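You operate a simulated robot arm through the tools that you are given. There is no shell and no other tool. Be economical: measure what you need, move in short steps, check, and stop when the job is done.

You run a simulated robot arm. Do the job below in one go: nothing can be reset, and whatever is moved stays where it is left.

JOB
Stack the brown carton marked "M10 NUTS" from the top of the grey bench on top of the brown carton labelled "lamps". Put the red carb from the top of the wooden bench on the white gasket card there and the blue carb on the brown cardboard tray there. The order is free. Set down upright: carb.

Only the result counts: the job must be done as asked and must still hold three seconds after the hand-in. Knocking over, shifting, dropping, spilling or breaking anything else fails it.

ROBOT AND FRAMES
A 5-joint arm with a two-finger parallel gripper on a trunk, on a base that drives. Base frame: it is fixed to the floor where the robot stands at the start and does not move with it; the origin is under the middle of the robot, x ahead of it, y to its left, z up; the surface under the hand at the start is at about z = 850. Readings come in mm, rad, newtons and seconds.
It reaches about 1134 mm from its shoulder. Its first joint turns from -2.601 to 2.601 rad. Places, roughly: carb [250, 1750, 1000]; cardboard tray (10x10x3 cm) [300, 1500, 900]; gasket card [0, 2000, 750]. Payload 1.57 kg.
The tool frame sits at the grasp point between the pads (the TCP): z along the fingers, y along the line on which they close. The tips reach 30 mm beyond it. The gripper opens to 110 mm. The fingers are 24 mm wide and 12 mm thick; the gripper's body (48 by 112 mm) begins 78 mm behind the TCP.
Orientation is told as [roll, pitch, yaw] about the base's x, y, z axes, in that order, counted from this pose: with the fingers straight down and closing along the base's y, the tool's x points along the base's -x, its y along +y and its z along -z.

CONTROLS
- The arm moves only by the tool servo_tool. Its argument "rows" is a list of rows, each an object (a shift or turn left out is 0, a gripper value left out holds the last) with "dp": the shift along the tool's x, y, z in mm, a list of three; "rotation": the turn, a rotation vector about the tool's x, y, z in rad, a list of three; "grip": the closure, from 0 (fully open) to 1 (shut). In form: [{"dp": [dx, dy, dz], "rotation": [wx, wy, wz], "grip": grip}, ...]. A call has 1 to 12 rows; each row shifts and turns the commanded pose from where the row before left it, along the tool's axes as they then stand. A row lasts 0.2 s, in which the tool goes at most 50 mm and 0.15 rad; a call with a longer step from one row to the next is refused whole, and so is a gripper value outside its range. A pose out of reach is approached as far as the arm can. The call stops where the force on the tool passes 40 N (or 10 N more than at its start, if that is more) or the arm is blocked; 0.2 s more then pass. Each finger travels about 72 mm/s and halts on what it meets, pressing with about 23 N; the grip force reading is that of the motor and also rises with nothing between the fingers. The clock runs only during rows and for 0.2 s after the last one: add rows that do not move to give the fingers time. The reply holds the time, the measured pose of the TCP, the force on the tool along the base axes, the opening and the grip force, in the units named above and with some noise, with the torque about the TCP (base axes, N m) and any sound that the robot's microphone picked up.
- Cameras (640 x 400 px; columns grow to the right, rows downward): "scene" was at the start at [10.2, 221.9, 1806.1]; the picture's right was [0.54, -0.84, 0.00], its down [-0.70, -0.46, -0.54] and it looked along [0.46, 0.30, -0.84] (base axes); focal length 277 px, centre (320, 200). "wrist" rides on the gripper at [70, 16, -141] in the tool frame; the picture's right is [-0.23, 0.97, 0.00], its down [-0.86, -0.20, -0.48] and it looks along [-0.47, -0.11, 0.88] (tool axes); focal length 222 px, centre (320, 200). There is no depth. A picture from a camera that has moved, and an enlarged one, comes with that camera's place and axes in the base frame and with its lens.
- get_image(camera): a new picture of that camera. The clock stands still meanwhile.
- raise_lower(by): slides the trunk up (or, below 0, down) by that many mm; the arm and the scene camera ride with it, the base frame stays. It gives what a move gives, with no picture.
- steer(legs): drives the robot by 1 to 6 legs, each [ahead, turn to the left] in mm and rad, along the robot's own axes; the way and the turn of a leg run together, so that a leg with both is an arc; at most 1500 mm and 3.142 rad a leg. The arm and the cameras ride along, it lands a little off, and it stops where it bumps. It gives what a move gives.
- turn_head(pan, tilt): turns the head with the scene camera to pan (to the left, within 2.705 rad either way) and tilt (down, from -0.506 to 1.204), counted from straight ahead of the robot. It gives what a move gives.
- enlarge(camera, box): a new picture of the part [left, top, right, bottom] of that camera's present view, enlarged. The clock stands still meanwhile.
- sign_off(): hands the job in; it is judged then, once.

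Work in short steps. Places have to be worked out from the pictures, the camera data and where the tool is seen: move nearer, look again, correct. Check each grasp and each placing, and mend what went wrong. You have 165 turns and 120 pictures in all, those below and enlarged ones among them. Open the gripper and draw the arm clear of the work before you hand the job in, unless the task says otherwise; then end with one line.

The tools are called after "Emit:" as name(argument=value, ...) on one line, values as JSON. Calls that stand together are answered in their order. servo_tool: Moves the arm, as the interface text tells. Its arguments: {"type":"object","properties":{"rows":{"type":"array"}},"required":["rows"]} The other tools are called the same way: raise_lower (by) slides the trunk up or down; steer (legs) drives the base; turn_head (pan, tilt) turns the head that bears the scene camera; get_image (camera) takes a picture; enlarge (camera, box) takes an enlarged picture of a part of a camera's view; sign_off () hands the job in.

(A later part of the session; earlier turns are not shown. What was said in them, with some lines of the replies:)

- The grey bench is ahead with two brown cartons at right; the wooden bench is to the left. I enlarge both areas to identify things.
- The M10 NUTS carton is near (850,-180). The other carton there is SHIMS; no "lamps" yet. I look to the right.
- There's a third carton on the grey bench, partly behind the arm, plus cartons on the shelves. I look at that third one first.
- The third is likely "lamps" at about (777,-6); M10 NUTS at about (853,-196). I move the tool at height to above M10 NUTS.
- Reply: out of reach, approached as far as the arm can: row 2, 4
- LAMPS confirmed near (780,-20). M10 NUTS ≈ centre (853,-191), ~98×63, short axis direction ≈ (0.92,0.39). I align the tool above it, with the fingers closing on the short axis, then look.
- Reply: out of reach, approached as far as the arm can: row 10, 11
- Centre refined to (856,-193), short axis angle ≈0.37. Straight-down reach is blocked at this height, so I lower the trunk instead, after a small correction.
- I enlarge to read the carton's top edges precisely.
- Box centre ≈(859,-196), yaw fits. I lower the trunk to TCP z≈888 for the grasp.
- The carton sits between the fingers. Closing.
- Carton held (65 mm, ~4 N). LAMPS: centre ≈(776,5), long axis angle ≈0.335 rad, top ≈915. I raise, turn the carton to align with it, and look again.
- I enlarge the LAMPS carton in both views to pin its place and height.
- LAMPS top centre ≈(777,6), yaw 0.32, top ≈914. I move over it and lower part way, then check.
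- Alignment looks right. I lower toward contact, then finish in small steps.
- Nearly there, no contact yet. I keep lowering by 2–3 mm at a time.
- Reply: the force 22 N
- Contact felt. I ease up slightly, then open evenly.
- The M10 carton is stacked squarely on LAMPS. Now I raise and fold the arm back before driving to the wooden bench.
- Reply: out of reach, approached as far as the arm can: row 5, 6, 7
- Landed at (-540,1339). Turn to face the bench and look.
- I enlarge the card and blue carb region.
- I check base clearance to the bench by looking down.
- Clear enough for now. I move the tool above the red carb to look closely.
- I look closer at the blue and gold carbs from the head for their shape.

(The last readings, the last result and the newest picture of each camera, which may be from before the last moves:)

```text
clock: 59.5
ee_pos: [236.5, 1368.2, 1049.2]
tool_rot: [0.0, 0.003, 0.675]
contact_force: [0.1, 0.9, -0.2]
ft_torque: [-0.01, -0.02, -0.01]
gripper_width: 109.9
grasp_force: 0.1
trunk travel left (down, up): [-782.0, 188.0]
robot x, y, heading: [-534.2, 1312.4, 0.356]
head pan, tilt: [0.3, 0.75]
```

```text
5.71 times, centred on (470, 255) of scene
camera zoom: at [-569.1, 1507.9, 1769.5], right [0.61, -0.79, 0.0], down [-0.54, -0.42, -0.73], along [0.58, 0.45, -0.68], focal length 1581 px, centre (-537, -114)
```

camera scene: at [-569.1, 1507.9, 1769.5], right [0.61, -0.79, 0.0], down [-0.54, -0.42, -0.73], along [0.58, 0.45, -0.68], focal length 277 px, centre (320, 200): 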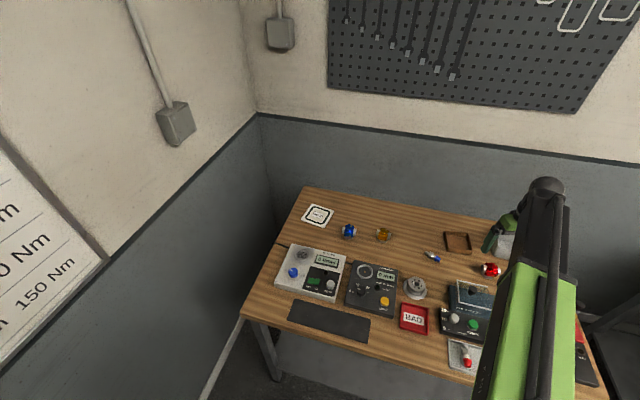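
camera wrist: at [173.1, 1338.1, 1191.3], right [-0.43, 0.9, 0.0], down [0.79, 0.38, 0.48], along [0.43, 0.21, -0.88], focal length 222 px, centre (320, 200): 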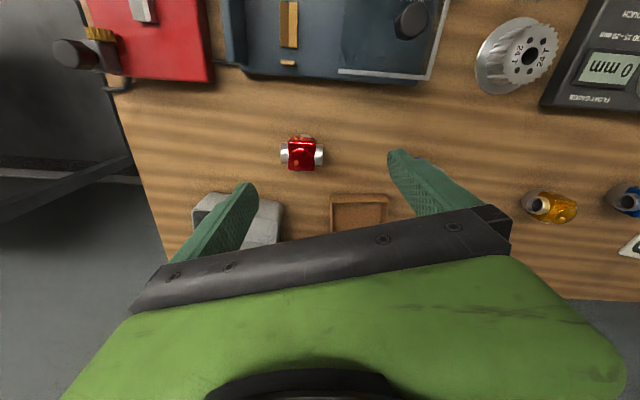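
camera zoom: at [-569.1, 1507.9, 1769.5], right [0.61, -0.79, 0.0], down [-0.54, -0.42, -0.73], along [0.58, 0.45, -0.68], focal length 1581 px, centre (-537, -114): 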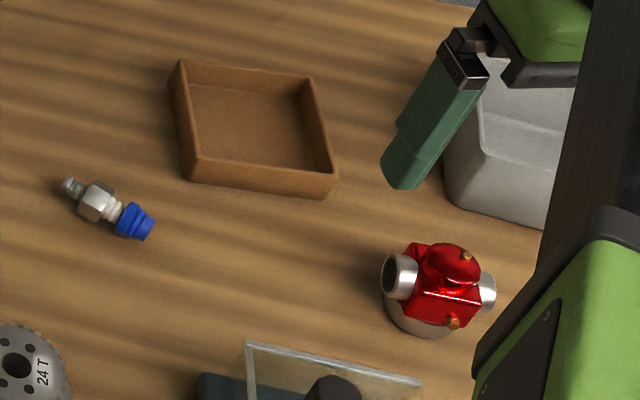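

Red carb centre ≈(267,1356), tubes along angle ≈π/2+0.38. I align so the fingers close on the body sides perpendicular to the tubes, then look.

Emit:
servo_tool(rows=[{"dp": [-16, -28.7, 0], "grip": 0.2}, {"rotation": [0, 0, -0.1417]}, {"rotation": [0, 0, -0.1417]}, {"rotation": [0, 0, -0.1417]}, {"rotation": [0, 0, -0.1417]}, {"rotation": [0, 0, -0.1417]}, {"rotation": [0, 0, -0.1417]}, {"rotation": [0, 0, -0.1417]}, {"rotation": [0, 0, -0.1417]}, {"rotation": [0, 0, -0.1417]}, {}])

Emit:
raise_lower(by=-60)

Emit:
enlarge(camera="wrist", box=[220, 70, 420, 230])

```text
clock: 61.9
ee_pos: [266.4, 1355.1, 1048.0]
tool_rot: [0.0, 0.0, 1.954]
contact_force: [-0.2, 0.4, 0.7]
ft_torque: [0.03, 0.02, 0.01]
gripper_width: 88.0
grasp_force: 0.0
trunk travel left (down, up): [-782.0, 188.0]
robot x, y, heading: [-531.9, 1310.4, 0.356]
head pan, tilt: [0.3, 0.75]
```

```text
clock: 62.9
ee_pos: [268.6, 1355.6, 988.6]
tool_rot: [0.003, 0.001, 1.951]
contact_force: [-0.1, -0.4, -0.4]
ft_torque: [0.0, 0.0, 0.01]
gripper_width: 88.0
grasp_force: 0.1
trunk travel left (down, up): [-722.0, 248.0]
robot x, y, heading: [-530.0, 1318.1, 0.357]
head pan, tilt: [0.3, 0.75]
```

```text
2.50 times, centred on (320, 150) of wrist
camera zoom: at [278.5, 1285.8, 1131.2], right [-0.99, -0.15, 0.0], down [-0.13, 0.87, 0.48], along [-0.07, 0.47, -0.88], focal length 555 px, centre (320, 325)
```

zoom: 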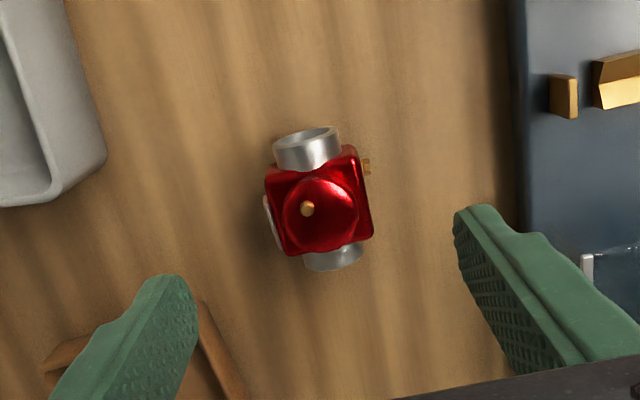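

Cube ≈38 mm, centre (268,1352), yaw 0.42. Small correction and lower in steps, checking force.

Emit:
servo_tool(rows=[{"dp": [2.7, 1.4, 0], "rotation": [0, 0, -0.04], "grip": 0.25}, {}])

Emit:
raise_lower(by=-70)

Emit:
enlarge(camera="wrist", box=[220, 70, 420, 230])

Emit:
turn_head(pan=-0.2, tilt=0.75)

Emit:
get_image(camera="scene")

```text
clock: 63.5
ee_pos: [266.8, 1351.7, 989.5]
tool_rot: [0.003, 0.001, 1.992]
contact_force: [-0.5, 0.6, 0.3]
ft_torque: [-0.01, 0.0, 0.03]
gripper_width: 82.2
grasp_force: 0.0
trunk travel left (down, up): [-722.0, 248.0]
robot x, y, heading: [-533.4, 1316.0, 0.353]
head pan, tilt: [0.3, 0.75]
```

```text
clock: 64.5
ee_pos: [266.5, 1351.9, 918.2]
tool_rot: [0.002, 0.0, 1.991]
contact_force: [0.2, -0.1, -0.2]
ft_torque: [-0.01, 0.01, -0.02]
gripper_width: 82.2
grasp_force: 0.1
trunk travel left (down, up): [-652.0, 318.0]
robot x, y, heading: [-534.4, 1316.2, 0.349]
head pan, tilt: [0.3, 0.75]
```

```text
2.50 times, centred on (320, 150) of wrist
camera zoom: at [280.9, 1283.0, 1061.2], right [-0.98, -0.19, 0.0], down [-0.17, 0.86, 0.48], along [-0.09, 0.47, -0.88], focal length 555 px, centre (320, 325)
```

zoom: 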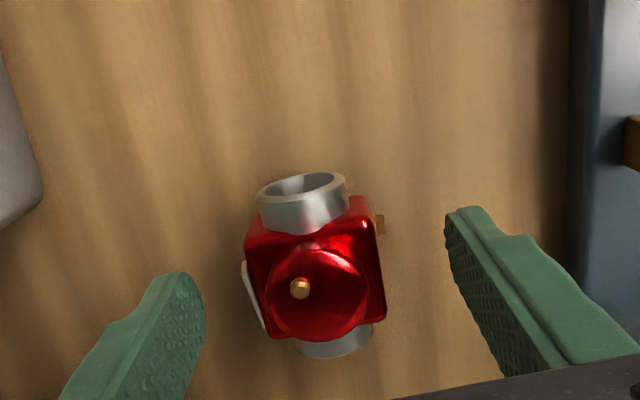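

```text
clock: 65.5
ee_pos: [267.6, 1352.8, 919.2]
tool_rot: [0.002, 0.001, 1.991]
contact_force: [-0.1, -0.3, -0.3]
ft_torque: [0.02, 0.0, 0.0]
gripper_width: 82.4
grasp_force: 0.1
trunk travel left (down, up): [-652.0, 318.0]
robot x, y, heading: [-532.4, 1311.1, 0.353]
head pan, tilt: [-0.201, 0.75]
```

```text
80 pictures are left
camera scene: at [-552.9, 1470.1, 1639.6], right [0.15, -0.99, 0.0], down [-0.67, -0.1, -0.73], along [0.72, 0.11, -0.68], focal length 277 px, centre (320, 200)
```

scene: 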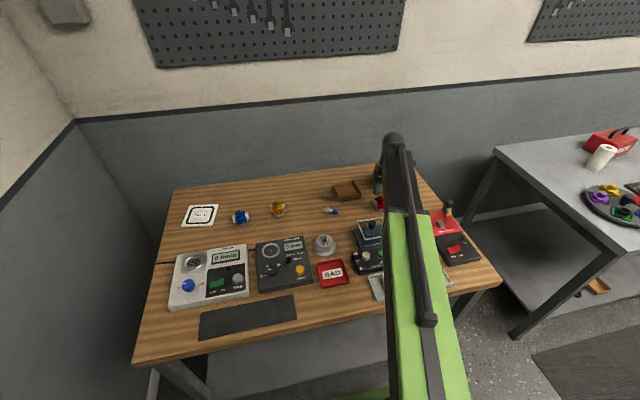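

There are small screws on the lower side faces, so I grip the upper body: lower to TCP ≈906 and close gently.

Emit:
raise_lower(by=-15)

Emit:
servo_tool(rows=[{"grip": 0.45}, {"grip": 0.55}, {"grip": 0.65}, {"grip": 0.75}, {"grip": 0.75}, {"grip": 0.75}])

Emit:
get_image(camera="wrist")

```text
clock: 66.1
ee_pos: [266.7, 1351.8, 903.7]
tool_rot: [0.0, 0.001, 1.993]
contact_force: [-0.2, -0.5, -0.1]
ft_torque: [0.04, 0.02, -0.04]
gripper_width: 82.2
grasp_force: 0.0
trunk travel left (down, up): [-637.0, 333.0]
robot x, y, heading: [-534.1, 1312.3, 0.354]
head pan, tilt: [-0.201, 0.75]
```

```text
clock: 67.5
ee_pos: [266.9, 1353.5, 903.3]
tool_rot: [0.001, 0.001, 1.991]
contact_force: [0.3, -0.5, -0.1]
ft_torque: [0.05, 0.01, 0.01]
gripper_width: 41.4
grasp_force: 23.0
trunk travel left (down, up): [-637.0, 333.0]
robot x, y, heading: [-534.0, 1311.8, 0.354]
head pan, tilt: [-0.201, 0.75]
```

```text
79 pictures are left
camera wrist: at [280.9, 1283.0, 1046.2], right [-0.98, -0.19, 0.0], down [-0.17, 0.86, 0.48], along [-0.09, 0.47, -0.88], focal length 222 px, centre (320, 200)
```

wrist: 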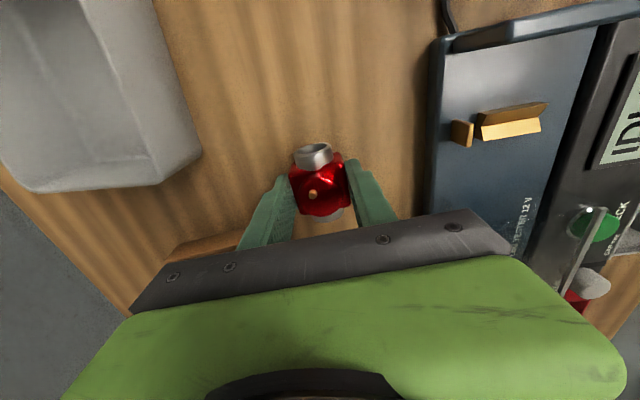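

Gripped at 41 mm. Lift and check.

Emit:
raise_lower(by=140)

Emit:
get_image(camera="wrist")

```text
clock: 69.2
ee_pos: [267.0, 1352.8, 1044.1]
tool_rot: [0.0, 0.0, 1.99]
contact_force: [0.7, -0.7, -1.8]
ft_torque: [-0.02, 0.01, 0.02]
gripper_width: 41.4
grasp_force: 23.1
trunk travel left (down, up): [-777.0, 193.0]
robot x, y, heading: [-531.6, 1310.9, 0.353]
head pan, tilt: [-0.201, 0.75]
```

```text
78 pictures are left
camera wrist: at [281.1, 1283.0, 1186.0], right [-0.98, -0.19, 0.0], down [-0.17, 0.86, 0.48], along [-0.09, 0.47, -0.88], focal length 222 px, centre (320, 200)
```

wrist: 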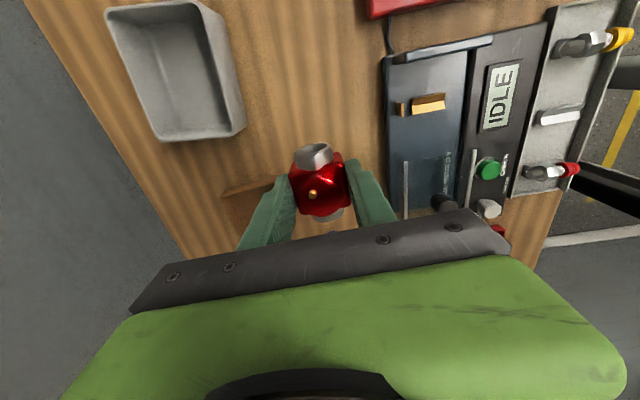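

Held upright. I swing across the bench at height toward the card, part way first.

Emit:
servo_tool(rows=[{"dp": [-46, -10.5, 0]}, {"dp": [-46, -10.5, 0]}, {"dp": [-46, -10.5, 0]}, {"dp": [-46, -10.5, 0]}, {"dp": [-46, -10.5, 0]}, {"dp": [-46, -10.5, 0]}, {"dp": [-46, -10.5, 0]}, {"dp": [-46, -10.5, 0]}, {"dp": [-46, -10.5, 0]}, {}])

Emit:
servo_tool(rows=[{"dp": [-40, -9, 0]}, {}])

Emit:
get_image(camera="wrist")

```text
clock: 71.4
ee_pos: [182.5, 1771.2, 1043.3]
tool_rot: [0.002, -0.001, 1.991]
contact_force: [0.1, 0.3, -1.1]
ft_torque: [-0.04, -0.01, -0.02]
gripper_width: 41.6
grasp_force: 23.0
out of reach, approached as far as the arm can: row 2, 9
trunk travel left (down, up): [-777.0, 193.0]
robot x, y, heading: [-531.2, 1317.5, 0.353]
head pan, tilt: [-0.201, 0.75]
```

```text
clock: 72.0
ee_pos: [173.1, 1808.4, 1044.6]
tool_rot: [0.001, 0.0, 1.99]
contact_force: [-0.1, -0.1, -1.6]
ft_torque: [0.0, -0.01, 0.0]
gripper_width: 41.7
grasp_force: 23.2
out of reach, approached as far as the arm can: row 1
trunk travel left (down, up): [-777.0, 193.0]
robot x, y, heading: [-531.7, 1311.6, 0.353]
head pan, tilt: [-0.201, 0.75]
```

```text
77 pictures are left
camera wrist: at [187.5, 1738.1, 1186.1], right [-0.98, -0.19, 0.0], down [-0.17, 0.86, 0.48], along [-0.09, 0.47, -0.88], focal length 222 px, centre (320, 200)
```

wrist: 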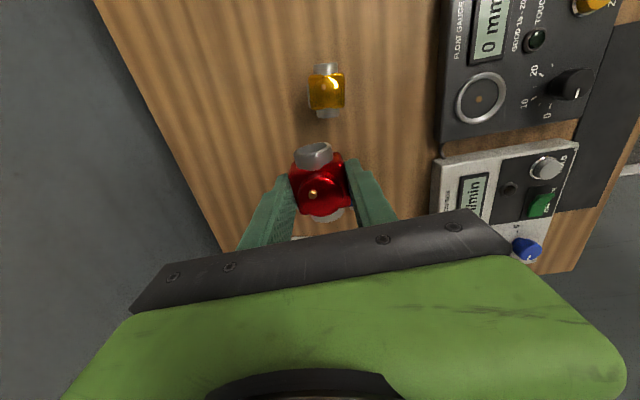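

The card is too far from here (991 mm), so I bring the arm back to the right, then shift the base along the bench.

Emit:
servo_tool(rows=[{"dp": [45, 10, 0]}, {"dp": [45, 10, 0]}, {"dp": [45, 10, 0]}, {"dp": [45, 10, 0]}, {"dp": [45, 10, 0]}, {"dp": [45, 10, 0]}, {"dp": [45, 10, 0]}, {"dp": [45, 10, 0]}, {"dp": [45, 10, 0]}, {"dp": [45, 10, 0]}, {}])

Emit:
raise_lower(by=80)

Emit:
steer(legs=[[0, -0.553], [-342, 0], [0, 1.0], [330, 0], [0, -0.42]])

Emit:
get_image(camera="scene")

```text
clock: 74.4
ee_pos: [269.7, 1359.6, 1042.7]
tool_rot: [0.001, 0.001, 1.993]
contact_force: [-0.1, 0.5, -2.2]
ft_torque: [-0.01, -0.01, -0.02]
gripper_width: 41.6
grasp_force: 23.0
out of reach, approached as far as the arm can: row 2, 6, 10
trunk travel left (down, up): [-777.0, 193.0]
robot x, y, heading: [-533.4, 1314.2, 0.359]
head pan, tilt: [-0.201, 0.75]
```

```text
clock: 75.5
ee_pos: [271.3, 1359.6, 1123.9]
tool_rot: [0.001, 0.001, 1.992]
contact_force: [0.0, 0.4, -1.9]
ft_torque: [0.01, 0.02, -0.01]
gripper_width: 41.8
grasp_force: 23.1
trunk travel left (down, up): [-857.0, 113.0]
robot x, y, heading: [-535.0, 1312.3, 0.355]
head pan, tilt: [-0.201, 0.75]
```

```text
clock: 84.9
ee_pos: [161.1, 1700.1, 1123.0]
tool_rot: [0.002, 0.001, 2.035]
contact_force: [0.7, 0.5, -2.1]
ft_torque: [-0.06, 0.02, 0.03]
gripper_width: 41.6
grasp_force: 23.2
trunk travel left (down, up): [-857.0, 113.0]
robot x, y, heading: [-639.3, 1613.7, 0.405]
head pan, tilt: [-0.201, 0.75]
```

```text
76 pictures are left
camera scene: at [-667.1, 1773.6, 1844.5], right [0.2, -0.98, 0.0], down [-0.67, -0.14, -0.73], along [0.72, 0.15, -0.68], focal length 277 px, centre (320, 200)
```

scene: 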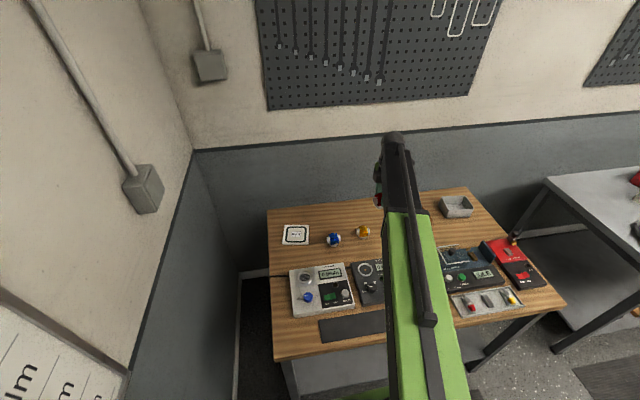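

Robot at (-639,1614). I creep 30 mm ahead, then move the arm toward the card.

Emit:
steer(legs=[[30, 0]])

Emit:
enlarge(camera="scene", box=[260, 200, 400, 290])

```text
clock: 85.8
ee_pos: [192.2, 1713.8, 1122.0]
tool_rot: [0.004, 0.0, 2.036]
contact_force: [-0.2, 0.9, -2.2]
ft_torque: [-0.05, 0.03, 0.0]
gripper_width: 41.4
grasp_force: 22.9
trunk travel left (down, up): [-857.0, 113.0]
robot x, y, heading: [-612.3, 1628.7, 0.406]
head pan, tilt: [-0.201, 0.75]
```

```text
4.44 times, centred on (330, 245) of scene
camera zoom: at [-635.7, 1786.5, 1844.4], right [0.2, -0.98, 0.0], down [-0.67, -0.14, -0.73], along [0.71, 0.15, -0.68], focal length 1230 px, centre (276, 0)
```

zoom: 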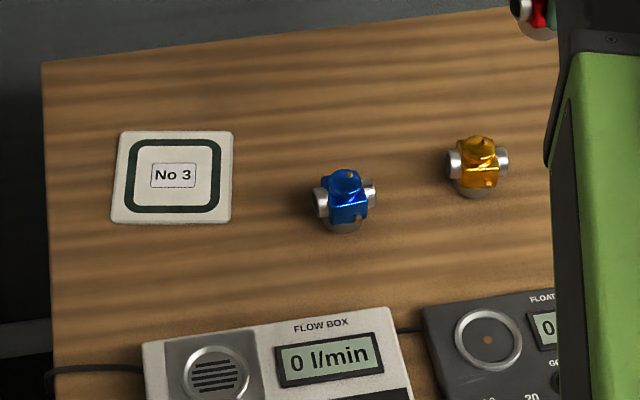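

Card centre ≈(124,2053), now 850 mm away. I move above it.

Emit:
servo_tool(rows=[{"dp": [-41.6, -11.5, 0]}, {"dp": [-41.6, -11.5, 0]}, {"dp": [-41.6, -11.5, 0]}, {"dp": [-41.6, -11.5, 0]}, {"dp": [-41.6, -11.5, 0]}, {"dp": [-41.6, -11.5, 0]}, {"dp": [-41.6, -11.5, 0]}, {"dp": [-41.6, -11.5, 0]}, {}])

Emit:
get_image(camera="wrist")

Emit:
get_image(camera="scene")

```text
clock: 87.8
ee_pos: [121.5, 2052.1, 1123.4]
tool_rot: [0.001, -0.001, 2.036]
contact_force: [-0.9, 0.3, -2.5]
ft_torque: [0.02, -0.02, -0.02]
gripper_width: 41.4
grasp_force: 23.4
out of reach, approached as far as the arm can: row 7
trunk travel left (down, up): [-857.0, 113.0]
robot x, y, heading: [-613.4, 1632.0, 0.404]
head pan, tilt: [-0.201, 0.75]
```

```text
74 pictures are left
camera wrist: at [139.8, 1981.8, 1266.1], right [-0.97, -0.23, 0.0], down [-0.2, 0.85, 0.48], along [-0.11, 0.47, -0.88], focal length 222 px, centre (320, 200)
```

wrist: 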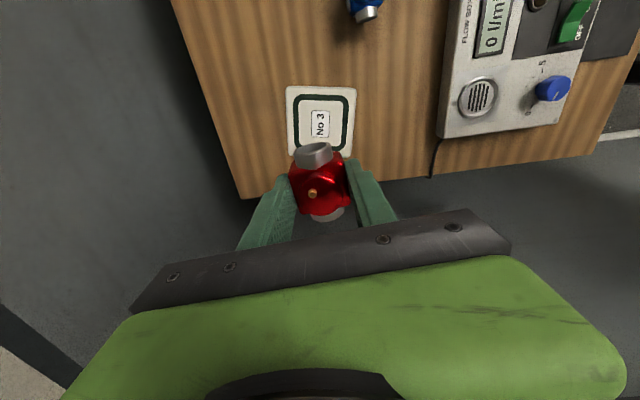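

```text
73 pictures are left
camera scene: at [-639.3, 1784.2, 1844.6], right [0.2, -0.98, 0.0], down [-0.67, -0.14, -0.73], along [0.72, 0.15, -0.68], focal length 277 px, centre (320, 200)
```

scene: 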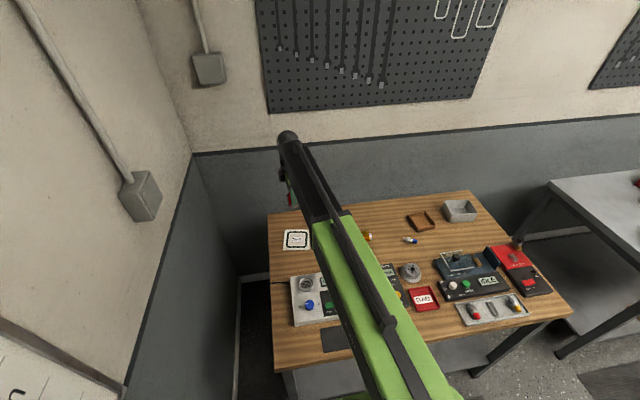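

Card centre ≈(122,2049), tool is over it. I lower and check.

Emit:
raise_lower(by=-195)

Emit:
get_image(camera="wrist")

Emit:
enlarge(camera="scene", box=[240, 120, 400, 220])

```text
clock: 89.9
ee_pos: [121.9, 2050.6, 927.6]
tool_rot: [0.001, 0.0, 2.034]
contact_force: [0.2, -0.5, -1.9]
ft_torque: [0.01, -0.01, 0.02]
gripper_width: 41.5
grasp_force: 22.4
trunk travel left (down, up): [-662.0, 308.0]
robot x, y, heading: [-613.6, 1631.5, 0.4]
head pan, tilt: [-0.201, 0.75]
```

```text
72 pictures are left
camera wrist: at [139.9, 1981.9, 1071.1], right [-0.97, -0.23, 0.0], down [-0.2, 0.85, 0.48], along [-0.11, 0.46, -0.88], focal length 222 px, centre (320, 200)
```

wrist: 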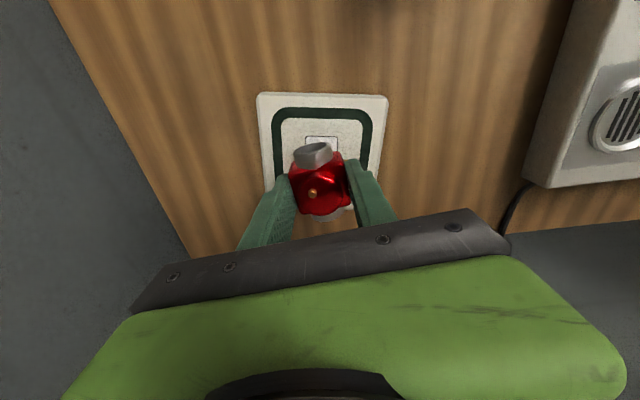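

```text
4.00 times, centred on (320, 170) of scene
camera zoom: at [-639.4, 1784.6, 1649.6], right [0.2, -0.98, 0.0], down [-0.67, -0.14, -0.73], along [0.72, 0.15, -0.68], focal length 1107 px, centre (320, 320)
```

zoom: 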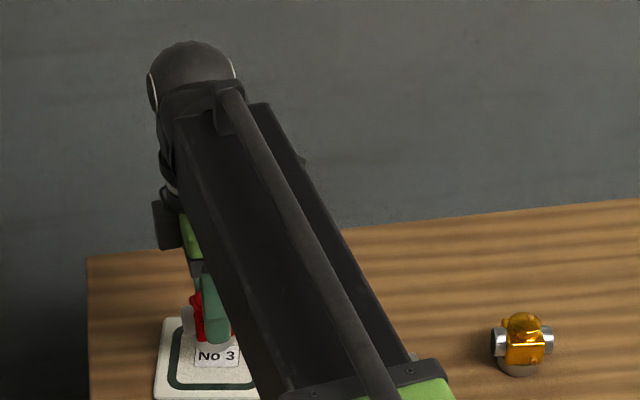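

Positioned over the card. Lower to near contact, then small steps.

Emit:
raise_lower(by=-19)

Emit:
raise_lower(by=-2)

Emit:
raise_lower(by=-1.5)

```text
clock: 90.5
ee_pos: [122.7, 2051.5, 908.5]
tool_rot: [0.001, 0.0, 2.035]
contact_force: [0.7, 0.6, -1.2]
ft_torque: [0.01, 0.0, -0.01]
gripper_width: 41.7
grasp_force: 23.4
trunk travel left (down, up): [-643.0, 327.0]
robot x, y, heading: [-612.6, 1628.7, 0.4]
head pan, tilt: [-0.201, 0.75]
```

```text
clock: 91.0
ee_pos: [123.5, 2052.0, 908.0]
tool_rot: [0.004, 0.0, 2.034]
contact_force: [-0.9, 0.3, -2.2]
ft_torque: [-0.02, -0.03, -0.04]
gripper_width: 41.3
grasp_force: 22.8
trunk travel left (down, up): [-641.0, 329.0]
robot x, y, heading: [-615.9, 1628.2, 0.409]
head pan, tilt: [-0.201, 0.75]
```

```text
clock: 91.6
ee_pos: [122.3, 2050.4, 906.8]
tool_rot: [0.001, 0.0, 2.036]
contact_force: [1.4, 1.2, 5.9]
ft_torque: [0.06, -0.05, 0.02]
gripper_width: 41.7
grasp_force: 23.2
trunk travel left (down, up): [-639.0, 331.0]
robot x, y, heading: [-615.2, 1630.2, 0.406]
head pan, tilt: [-0.201, 0.75]
```

Contact on the card. Release, rise, and check.

Emit:
servo_tool(rows=[{"grip": 0.58}, {"grip": 0.5}, {"grip": 0.4}, {"grip": 0.3}, {}, {}])

Emit:
raise_lower(by=140)

Emit:
get_image(camera="wrist")

```text
clock: 93.0
ee_pos: [123.1, 2050.7, 906.8]
tool_rot: [0.003, 0.0, 2.035]
contact_force: [0.2, -0.6, -0.5]
ft_torque: [-0.02, -0.01, -0.02]
gripper_width: 76.8
grasp_force: 0.0
trunk travel left (down, up): [-639.0, 331.0]
robot x, y, heading: [-610.6, 1628.9, 0.406]
head pan, tilt: [-0.201, 0.75]
```

```text
clock: 94.6
ee_pos: [123.4, 2049.9, 1044.7]
tool_rot: [0.002, 0.001, 2.034]
contact_force: [-0.5, -0.1, -0.2]
ft_torque: [-0.02, 0.01, 0.03]
gripper_width: 76.8
grasp_force: 0.0
trunk travel left (down, up): [-779.0, 191.0]
robot x, y, heading: [-613.9, 1626.8, 0.411]
head pan, tilt: [-0.201, 0.75]
```

```text
70 pictures are left
camera wrist: at [139.8, 1981.9, 1188.6], right [-0.97, -0.23, 0.0], down [-0.2, 0.85, 0.48], along [-0.11, 0.46, -0.88], focal length 222 px, centre (320, 200)
```

wrist: 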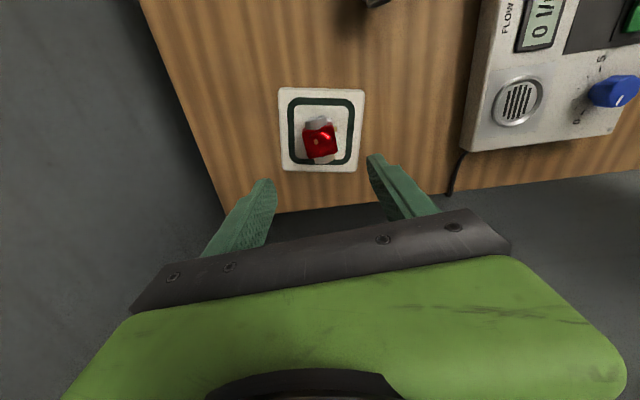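

Red is upright and centred on the card. Next the blue carb at about (120,1876); move above it.

Emit:
servo_tool(rows=[{"dp": [38, 19, 0]}, {"dp": [38, 19, 0]}, {"dp": [38, 19, 0]}, {"dp": [38, 19, 0]}, {}])

Emit:
enlarge(camera="wrist", box=[200, 40, 440, 220])

```text
clock: 95.8
ee_pos: [122.7, 1883.5, 1046.8]
tool_rot: [0.002, 0.0, 2.035]
contact_force: [0.6, 0.2, 0.1]
ft_torque: [0.01, 0.05, 0.03]
gripper_width: 77.3
grasp_force: 0.0
trunk travel left (down, up): [-779.0, 191.0]
robot x, y, heading: [-615.4, 1626.3, 0.407]
head pan, tilt: [-0.201, 0.75]
```

```text
2.22 times, centred on (320, 130) of wrist
camera zoom: at [140.8, 1814.3, 1188.6], right [-0.97, -0.23, 0.0], down [-0.2, 0.85, 0.48], along [-0.11, 0.46, -0.88], focal length 494 px, centre (320, 356)
```

zoom: 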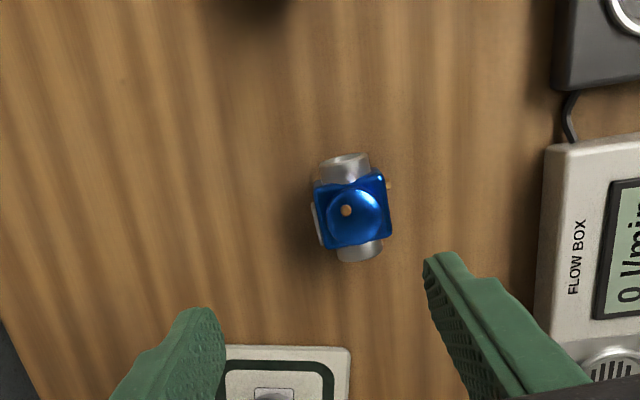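

Blue centre ≈(106,1870), yaw ≈0.42. Align, lower part way, verify.

Emit:
servo_tool(rows=[{"dp": [5.1, 20.7, 0]}, {"rotation": [0, 0, 0.04]}, {}])

Emit:
raise_lower(by=-110)

Emit:
enlarge(camera="wrist", box=[220, 70, 420, 230])

```text
clock: 96.6
ee_pos: [105.6, 1868.2, 1047.2]
tool_rot: [0.002, 0.0, 1.996]
contact_force: [0.0, -0.3, 0.6]
ft_torque: [0.01, 0.02, -0.03]
gripper_width: 77.1
grasp_force: 0.1
trunk travel left (down, up): [-779.0, 191.0]
robot x, y, heading: [-612.9, 1628.3, 0.401]
head pan, tilt: [-0.201, 0.75]
```

```text
clock: 98.0
ee_pos: [107.1, 1868.1, 936.2]
tool_rot: [0.001, 0.001, 1.995]
contact_force: [-0.5, 0.1, -0.4]
ft_torque: [-0.03, 0.0, 0.01]
gripper_width: 77.1
grasp_force: 0.0
trunk travel left (down, up): [-669.0, 301.0]
robot x, y, heading: [-612.2, 1626.9, 0.407]
head pan, tilt: [-0.201, 0.75]
```

```text
2.50 times, centred on (320, 150) of wrist
camera zoom: at [120.5, 1799.1, 1078.7], right [-0.98, -0.19, 0.0], down [-0.17, 0.86, 0.48], along [-0.09, 0.47, -0.88], focal length 555 px, centre (320, 325)
```

zoom: 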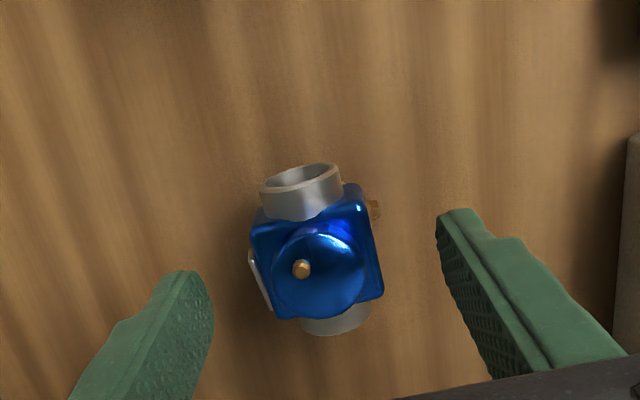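

Well centred. Lower to TCP ≈904 and grip.

Emit:
raise_lower(by=-32)

Emit:
servo_tool(rows=[{"grip": 0.45}, {"grip": 0.55}, {"grip": 0.65}, {"grip": 0.75}, {"grip": 0.75}, {"grip": 0.75}])

Emit:
raise_lower(by=200)

Emit:
get_image(camera="wrist")

```text
clock: 98.8
ee_pos: [105.8, 1867.8, 904.6]
tool_rot: [0.001, 0.0, 1.994]
contact_force: [0.5, 0.1, -0.1]
ft_torque: [-0.04, 0.01, -0.03]
gripper_width: 76.8
grasp_force: 0.0
trunk travel left (down, up): [-637.0, 333.0]
robot x, y, heading: [-616.6, 1627.5, 0.407]
head pan, tilt: [-0.201, 0.75]
```

```text
clock: 100.2
ee_pos: [106.1, 1868.1, 904.2]
tool_rot: [0.002, -0.001, 1.995]
contact_force: [1.0, 0.6, 0.7]
ft_torque: [0.02, -0.04, 0.01]
gripper_width: 41.4
grasp_force: 23.6
trunk travel left (down, up): [-637.0, 333.0]
robot x, y, heading: [-609.7, 1628.5, 0.405]
head pan, tilt: [-0.201, 0.75]
```

```text
clock: 102.4
ee_pos: [106.1, 1868.1, 1103.2]
tool_rot: [0.002, -0.001, 1.997]
contact_force: [-0.5, -0.2, -1.0]
ft_torque: [0.01, 0.0, 0.0]
gripper_width: 41.6
grasp_force: 23.3
trunk travel left (down, up): [-837.0, 133.0]
robot x, y, heading: [-609.5, 1629.5, 0.405]
head pan, tilt: [-0.201, 0.75]
```

```text
67 pictures are left
camera wrist: at [120.7, 1799.2, 1246.5], right [-0.98, -0.19, 0.0], down [-0.17, 0.86, 0.48], along [-0.09, 0.47, -0.88], focal length 222 px, centre (320, 200)
```

wrist: 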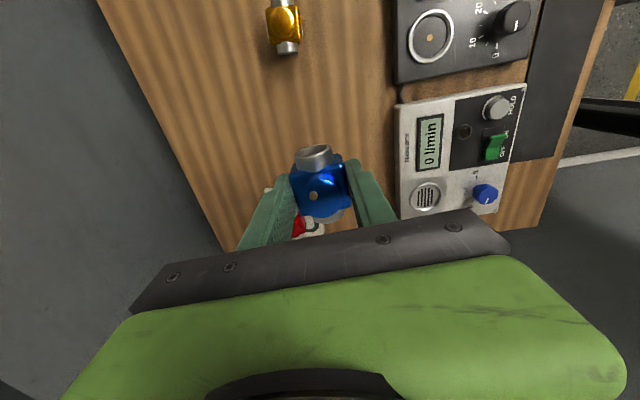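

Blue is held upright. The tray (~(338,1490)) is out of reach here, so I swing the arm right and shift the base back along the bench.

Emit:
servo_tool(rows=[{"dp": [43, 14, 0]}, {"dp": [43, 14, 0]}, {"dp": [43, 14, 0]}, {"dp": [43, 14, 0]}, {"dp": [43, 14, 0]}, {"dp": [43, 14, 0]}, {"dp": [43, 14, 0]}, {}])

Emit:
steer(legs=[[0, 0.555], [-451, 0], [0, -1.0], [385, 0], [0, 0.42]])

Emit:
get_image(camera="scene")

Emit:
get_image(camera="wrist")

```text
clock: 104.2
ee_pos: [139.3, 1554.5, 1104.3]
tool_rot: [0.001, -0.001, 1.995]
contact_force: [-0.6, 0.0, -1.2]
ft_torque: [0.04, -0.01, -0.01]
gripper_width: 41.6
grasp_force: 22.5
out of reach, approached as far as the arm can: row 5
trunk travel left (down, up): [-837.0, 133.0]
robot x, y, heading: [-612.4, 1627.6, 0.405]
head pan, tilt: [-0.201, 0.75]
```

```text
clock: 114.2
ee_pos: [256.5, 1144.8, 1104.3]
tool_rot: [0.003, -0.002, 1.962]
contact_force: [0.4, -0.5, -1.7]
ft_torque: [0.08, 0.0, -0.03]
gripper_width: 41.3
grasp_force: 22.5
trunk travel left (down, up): [-837.0, 133.0]
robot x, y, heading: [-493.9, 1247.7, 0.363]
head pan, tilt: [-0.201, 0.75]
```

```text
66 pictures are left
camera scene: at [-514.2, 1404.5, 1825.2], right [0.16, -0.99, 0.0], down [-0.67, -0.11, -0.73], along [0.72, 0.12, -0.68], focal length 277 px, centre (320, 200)
```

scene: 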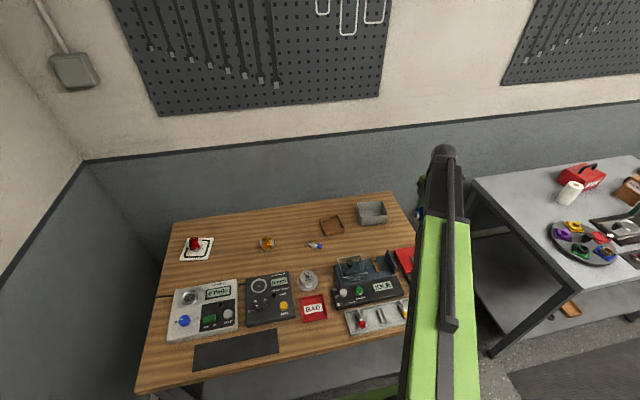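

```text
65 pictures are left
camera wrist: at [268.6, 1074.2, 1246.1], right [-0.99, -0.16, 0.0], down [-0.14, 0.87, 0.48], along [-0.08, 0.47, -0.88], focal length 222 px, centre (320, 200)
```

wrist: 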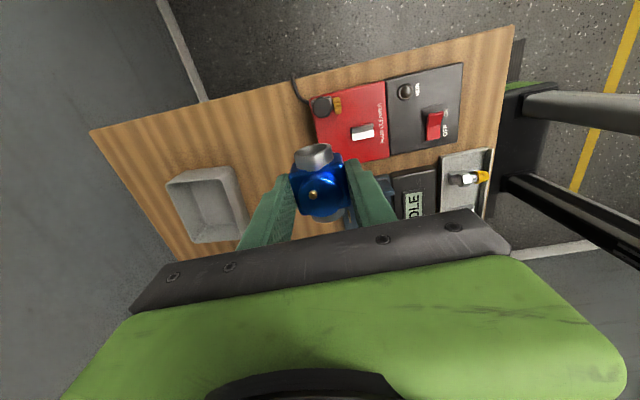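

Tray ≈(338,1493), 868 mm away — reachable. Move over it.

Emit:
servo_tool(rows=[{"dp": [-36.2, -26, 0]}, {"dp": [-36.2, -26, 0]}, {"dp": [-36.2, -26, 0]}, {"dp": [-36.2, -26, 0]}, {"dp": [-36.2, -26, 0]}, {"dp": [-36.2, -26, 0]}, {"dp": [-36.2, -26, 0]}, {"dp": [-36.2, -26, 0]}, {}])

Emit:
get_image(camera="wrist")

Emit:
enlarge(camera="scene", box=[280, 190, 400, 265])

```text
clock: 116.2
ee_pos: [339.5, 1486.3, 1104.7]
tool_rot: [0.002, 0.0, 1.96]
contact_force: [-0.2, 0.0, -0.9]
ft_torque: [0.0, -0.04, 0.0]
gripper_width: 41.3
grasp_force: 22.7
out of reach, approached as far as the arm can: row 5, 8
trunk travel left (down, up): [-837.0, 133.0]
robot x, y, heading: [-493.3, 1247.4, 0.366]
head pan, tilt: [-0.201, 0.75]
```

```text
64 pictures are left
camera wrist: at [351.9, 1415.8, 1246.7], right [-0.99, -0.16, 0.0], down [-0.14, 0.87, 0.48], along [-0.08, 0.47, -0.88], focal length 222 px, centre (320, 200)
```

wrist: 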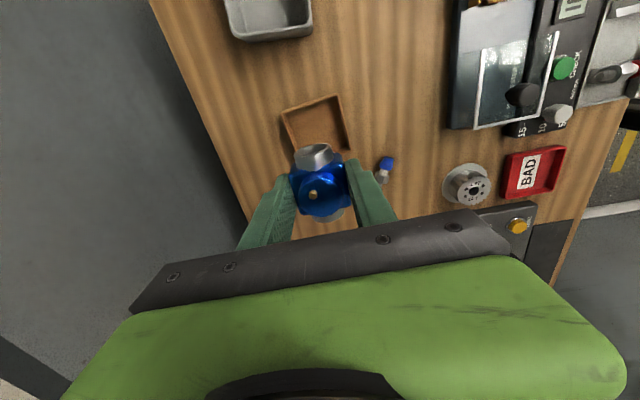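

```text
5.33 times, centred on (340, 228) of scene
camera zoom: at [-515.2, 1405.7, 1825.1], right [0.16, -0.99, 0.0], down [-0.67, -0.11, -0.73], along [0.72, 0.12, -0.68], focal length 1476 px, centre (213, 53)
```

zoom: 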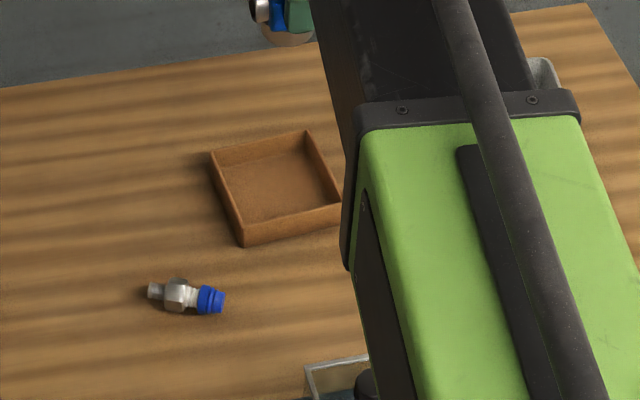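

I enlarge the wrist view to get the tray's rim corners.

Emit:
enlarge(camera="wrist", box=[260, 80, 380, 180])

```text
4.00 times, centred on (320, 130) of wrist
camera zoom: at [351.9, 1415.8, 1246.7], right [-0.99, -0.16, 0.0], down [-0.14, 0.87, 0.48], along [-0.08, 0.47, -0.88], focal length 888 px, centre (320, 480)
```

zoom: 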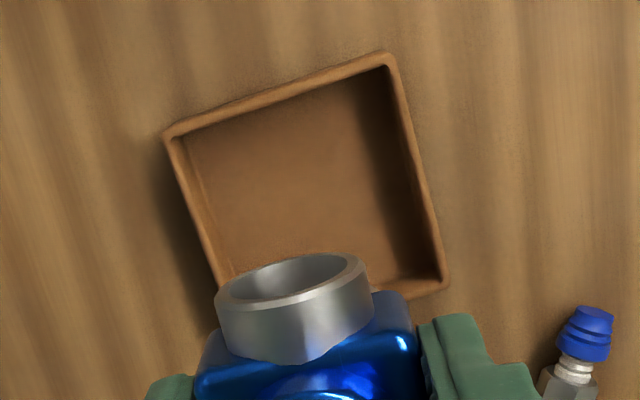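

Tray centre ≈(342,1491), yaw ≈0.465. Fine-align and lower part way.

Emit:
servo_tool(rows=[{"dp": [-3.5, -3.9, 0]}, {"rotation": [0, 0, -0.075]}, {}])

Emit:
raise_lower(by=-140)

Emit:
enlarge(camera="wrist", box=[220, 70, 420, 230])

Emit:
enlarge(camera="scene", box=[280, 120, 440, 220])

```text
clock: 117.0
ee_pos: [341.3, 1494.2, 1104.0]
tool_rot: [0.002, -0.001, 2.037]
contact_force: [-0.1, -0.3, -1.4]
ft_torque: [-0.03, -0.04, 0.03]
gripper_width: 41.4
grasp_force: 22.9
trunk travel left (down, up): [-837.0, 133.0]
robot x, y, heading: [-493.5, 1246.9, 0.366]
head pan, tilt: [-0.201, 0.75]
```

```text
clock: 118.7
ee_pos: [341.5, 1493.8, 964.1]
tool_rot: [0.002, 0.0, 2.036]
contact_force: [-0.9, 0.5, -1.4]
ft_torque: [0.03, 0.04, 0.02]
gripper_width: 41.6
grasp_force: 22.6
trunk travel left (down, up): [-697.0, 273.0]
robot x, y, heading: [-491.8, 1243.0, 0.364]
head pan, tilt: [-0.201, 0.75]
```

```text
2.50 times, centred on (320, 150) of wrist
camera zoom: at [359.0, 1424.9, 1106.6], right [-0.97, -0.23, 0.0], down [-0.2, 0.85, 0.48], along [-0.11, 0.46, -0.88], focal length 555 px, centre (320, 325)
```

zoom: 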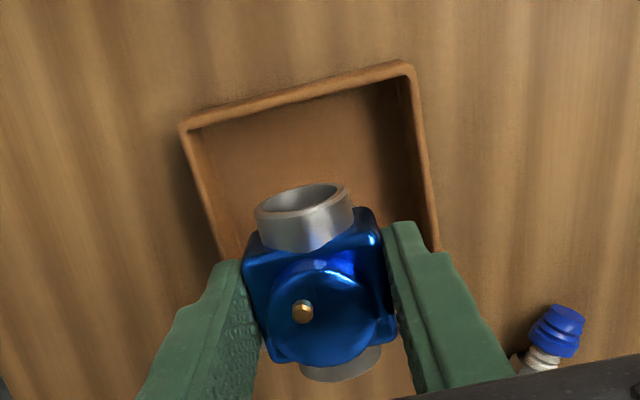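

```text
4.00 times, centred on (360, 170) of scene
camera zoom: at [-515.0, 1406.1, 1685.1], right [0.16, -0.99, 0.0], down [-0.67, -0.11, -0.73], along [0.72, 0.12, -0.68], focal length 1107 px, centre (160, 320)
```

zoom: 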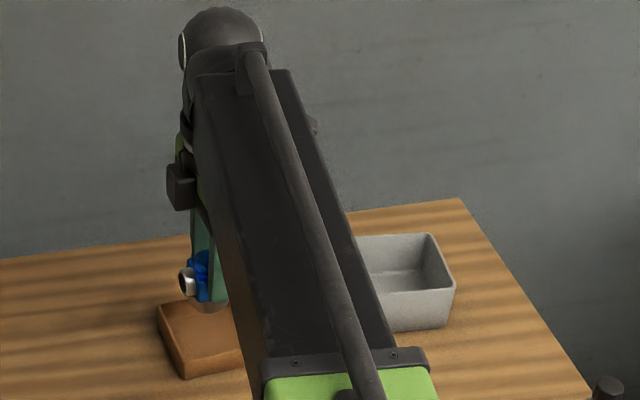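

Small shift of ~4 mm, then lower to just above contact.

Emit:
servo_tool(rows=[{"dp": [4, 0, 0]}, {}])

Emit:
raise_lower(by=-48)

Emit:
enlarge(camera="wrist", box=[220, 70, 420, 230])

```text
clock: 119.3
ee_pos: [342.7, 1490.7, 963.9]
tool_rot: [0.002, -0.001, 2.035]
contact_force: [-0.3, -0.3, -2.2]
ft_torque: [-0.02, -0.03, 0.01]
gripper_width: 41.6
grasp_force: 23.1
trunk travel left (down, up): [-697.0, 273.0]
robot x, y, heading: [-493.8, 1252.5, 0.365]
head pan, tilt: [-0.201, 0.75]
```

```text
clock: 120.2
ee_pos: [343.8, 1490.6, 916.6]
tool_rot: [0.003, 0.0, 2.037]
contact_force: [0.5, 0.2, -2.3]
ft_torque: [0.01, -0.02, -0.01]
gripper_width: 41.4
grasp_force: 22.8
trunk travel left (down, up): [-649.0, 321.0]
robot x, y, heading: [-492.9, 1249.9, 0.363]
head pan, tilt: [-0.201, 0.75]
```

```text
2.50 times, centred on (320, 150) of wrist
camera zoom: at [360.8, 1421.6, 1058.6], right [-0.97, -0.23, 0.0], down [-0.2, 0.85, 0.48], along [-0.11, 0.46, -0.88], focal length 555 px, centre (320, 325)
```

zoom: 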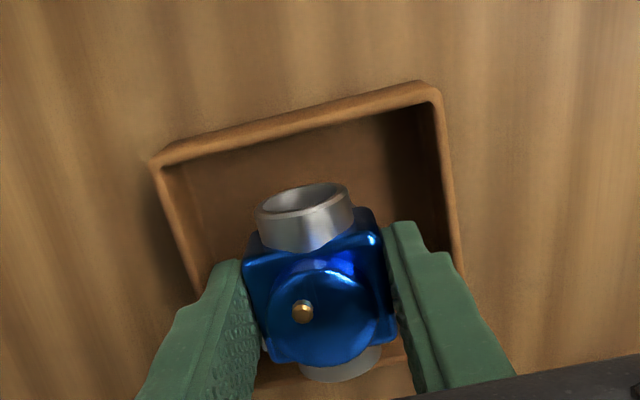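

Centred. Lower in small steps to contact.

Emit:
raise_lower(by=-6)

Emit:
raise_lower(by=-2)

Emit:
raise_lower(by=-1.5)

```text
clock: 120.7
ee_pos: [343.5, 1489.4, 910.1]
tool_rot: [0.003, -0.001, 2.037]
contact_force: [0.4, -0.5, -1.5]
ft_torque: [-0.02, 0.01, -0.02]
gripper_width: 41.5
grasp_force: 22.8
trunk travel left (down, up): [-643.0, 327.0]
robot x, y, heading: [-495.9, 1249.7, 0.361]
head pan, tilt: [-0.201, 0.75]
```

```text
clock: 121.3
ee_pos: [342.8, 1490.6, 908.4]
tool_rot: [0.001, -0.001, 2.037]
contact_force: [0.6, 1.0, 0.2]
ft_torque: [0.0, -0.02, -0.04]
gripper_width: 41.3
grasp_force: 23.1
trunk travel left (down, up): [-641.0, 329.0]
robot x, y, heading: [-492.6, 1251.6, 0.365]
head pan, tilt: [-0.201, 0.75]
```

```text
clock: 121.8
ee_pos: [343.1, 1491.5, 907.2]
tool_rot: [0.0, 0.001, 2.038]
contact_force: [4.1, 0.7, 15.5]
ft_torque: [0.08, -0.2, -0.01]
gripper_width: 41.2
grasp_force: 23.2
trunk travel left (down, up): [-640.0, 330.0]
robot x, y, heading: [-491.3, 1250.1, 0.363]
head pan, tilt: [-0.201, 0.75]
```

Contact. Ease up slightly, open just a little (inside the tray), then rise.

Emit:
raise_lower(by=0.7)

Emit:
servo_tool(rows=[{"grip": 0.6}, {"grip": 0.56}, {"grip": 0.53}, {}, {}])

Emit:
raise_lower(by=40)

Emit:
enlarge(camera="wrist", box=[220, 70, 420, 230])

```text
clock: 122.3
ee_pos: [342.7, 1491.0, 907.9]
tool_rot: [0.001, -0.002, 2.036]
contact_force: [1.4, -0.2, 9.9]
ft_torque: [0.05, -0.07, -0.01]
gripper_width: 41.6
grasp_force: 23.0
trunk travel left (down, up): [-640.0, 330.0]
robot x, y, heading: [-494.3, 1252.4, 0.363]
head pan, tilt: [-0.201, 0.75]
```

```text
clock: 123.5
ee_pos: [342.2, 1490.8, 906.5]
tool_rot: [0.0, -0.002, 2.036]
contact_force: [0.0, 0.4, 0.2]
ft_torque: [-0.01, -0.03, 0.01]
gripper_width: 51.5
grasp_force: 0.0
trunk travel left (down, up): [-640.0, 330.0]
robot x, y, heading: [-493.6, 1246.8, 0.362]
head pan, tilt: [-0.201, 0.75]
```

```text
clock: 124.3
ee_pos: [342.8, 1491.1, 946.2]
tool_rot: [0.002, 0.0, 2.038]
contact_force: [-0.4, 0.2, -0.2]
ft_torque: [0.01, 0.0, -0.03]
gripper_width: 51.8
grasp_force: 0.1
trunk travel left (down, up): [-680.0, 290.0]
robot x, y, heading: [-493.6, 1248.7, 0.366]
head pan, tilt: [-0.201, 0.75]
```

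```text
2.50 times, centred on (320, 150) of wrist
camera zoom: at [360.8, 1421.5, 1089.8], right [-0.97, -0.23, 0.0], down [-0.2, 0.85, 0.48], along [-0.11, 0.46, -0.88], focal length 555 px, centre (320, 325)
```

zoom: 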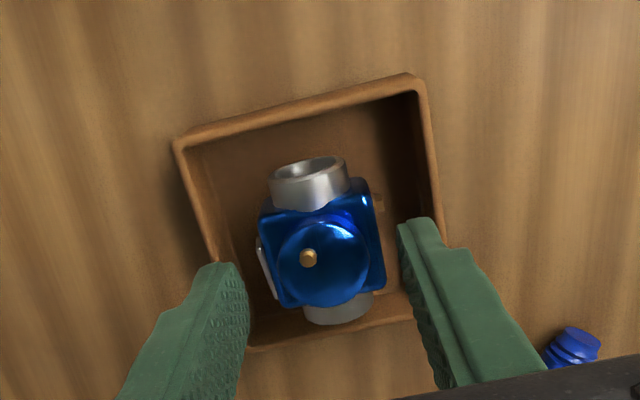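

Blue stands upright in the tray. I raise, draw the arm clear, and check the whole scene.

Emit:
raise_lower(by=200)

Emit:
steer(legs=[[-350, 0]])

Emit:
turn_head(pan=0.2, tilt=0.6)

Emit:
enlarge(camera="scene", box=[100, 150, 500, 400])

Emit:
turn_head(pan=-0.6, tilt=0.5)

Emit:
get_image(camera="scene")

```text
clock: 126.5
ee_pos: [343.3, 1489.3, 1147.0]
tool_rot: [0.002, -0.001, 2.037]
contact_force: [0.2, 0.8, 0.8]
ft_torque: [-0.02, 0.0, 0.02]
gripper_width: 51.7
grasp_force: 0.0
trunk travel left (down, up): [-880.0, 90.0]
robot x, y, heading: [-492.4, 1251.9, 0.367]
head pan, tilt: [-0.201, 0.75]
```

```text
clock: 128.7
ee_pos: [27.6, 1367.5, 1149.0]
tool_rot: [0.001, 0.0, 2.031]
contact_force: [-0.7, 0.1, 0.2]
ft_torque: [-0.03, 0.0, -0.01]
gripper_width: 51.6
grasp_force: 0.0
trunk travel left (down, up): [-880.0, 90.0]
robot x, y, heading: [-807.2, 1124.8, 0.366]
head pan, tilt: [-0.201, 0.75]
```

```text
clock: 129.6
ee_pos: [28.2, 1367.6, 1146.8]
tool_rot: [0.002, 0.0, 2.031]
contact_force: [0.3, -0.3, -0.1]
ft_torque: [-0.01, -0.03, -0.01]
gripper_width: 51.9
grasp_force: 0.0
trunk travel left (down, up): [-880.0, 90.0]
robot x, y, heading: [-810.9, 1131.0, 0.357]
head pan, tilt: [0.201, 0.6]
```

```text
1.60 times, centred on (300, 275) of scene
camera zoom: at [-837.6, 1319.0, 1881.1], right [0.53, -0.85, 0.0], down [-0.48, -0.3, -0.82], along [0.7, 0.44, -0.57], focal length 443 px, centre (352, 80)
```

zoom: 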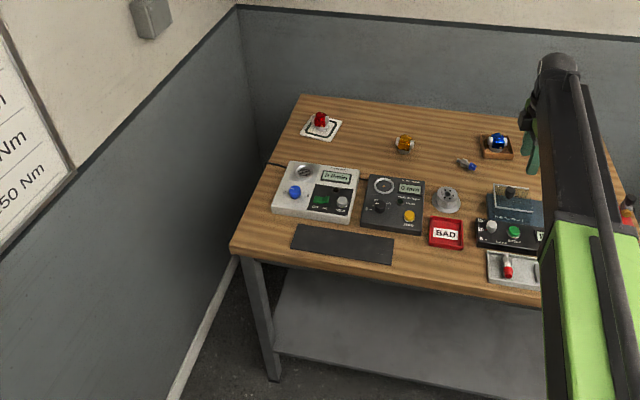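

```text
clock: 130.7
ee_pos: [29.2, 1366.9, 1148.4]
tool_rot: [0.0, 0.001, 2.033]
contact_force: [0.0, -0.1, -0.3]
ft_torque: [0.04, -0.01, 0.0]
gripper_width: 51.7
grasp_force: 0.1
trunk travel left (down, up): [-880.0, 90.0]
robot x, y, heading: [-812.6, 1130.6, 0.366]
head pan, tilt: [-0.6, 0.499]
```

```text
56 pictures are left
camera scene: at [-823.9, 1250.5, 1890.2], right [-0.24, -0.97, 0.0], down [-0.47, 0.11, -0.88], along [0.85, -0.21, -0.48], focal length 277 px, centre (320, 200)
```

scene: 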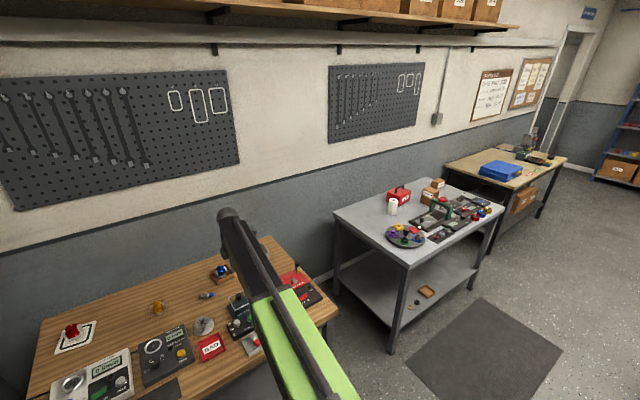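

Everything is in place: stack intact, red on the card, blue in the tray. I open the gripper fully and take a last look at the stack.

Emit:
servo_tool(rows=[{"grip": 0.3}, {"grip": 0}, {}, {}])

Emit:
enlarge(camera="scene", box=[370, 160, 500, 250])

```text
clock: 131.7
ee_pos: [27.9, 1367.1, 1147.2]
tool_rot: [0.002, 0.001, 2.031]
contact_force: [-0.9, 0.2, 0.0]
ft_torque: [0.02, 0.03, 0.03]
gripper_width: 110.0
grasp_force: 0.0
trunk travel left (down, up): [-880.0, 90.0]
robot x, y, heading: [-805.8, 1124.9, 0.364]
head pan, tilt: [-0.6, 0.499]
```

```text
4.44 times, centred on (435, 205) of scene
camera zoom: at [-823.9, 1250.4, 1890.2], right [-0.24, -0.97, 0.0], down [-0.47, 0.11, -0.88], along [0.85, -0.21, -0.48], focal length 1230 px, centre (-191, 178)
```

zoom: 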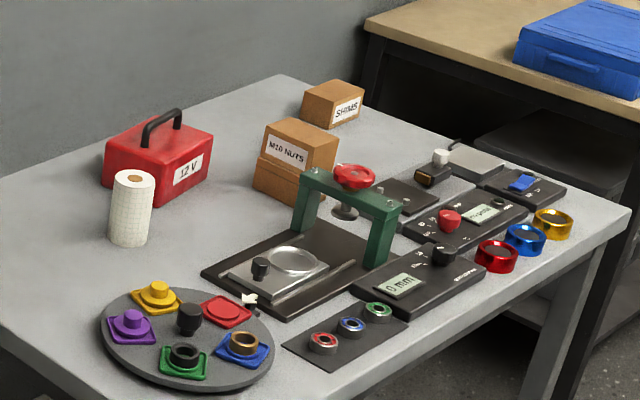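

The stack stands; all three placings hold. Handing in.

Emit:
sign_off()

```text
The job is handed in.
```

The job is handed in: the M10 NUTS carton is on top of the LAMPS carton, the red carb stands upright on the white gasket card, and the blue carb stands upright in the cardboard tray. My last pictures showed all three in place and nothing else disturbed.
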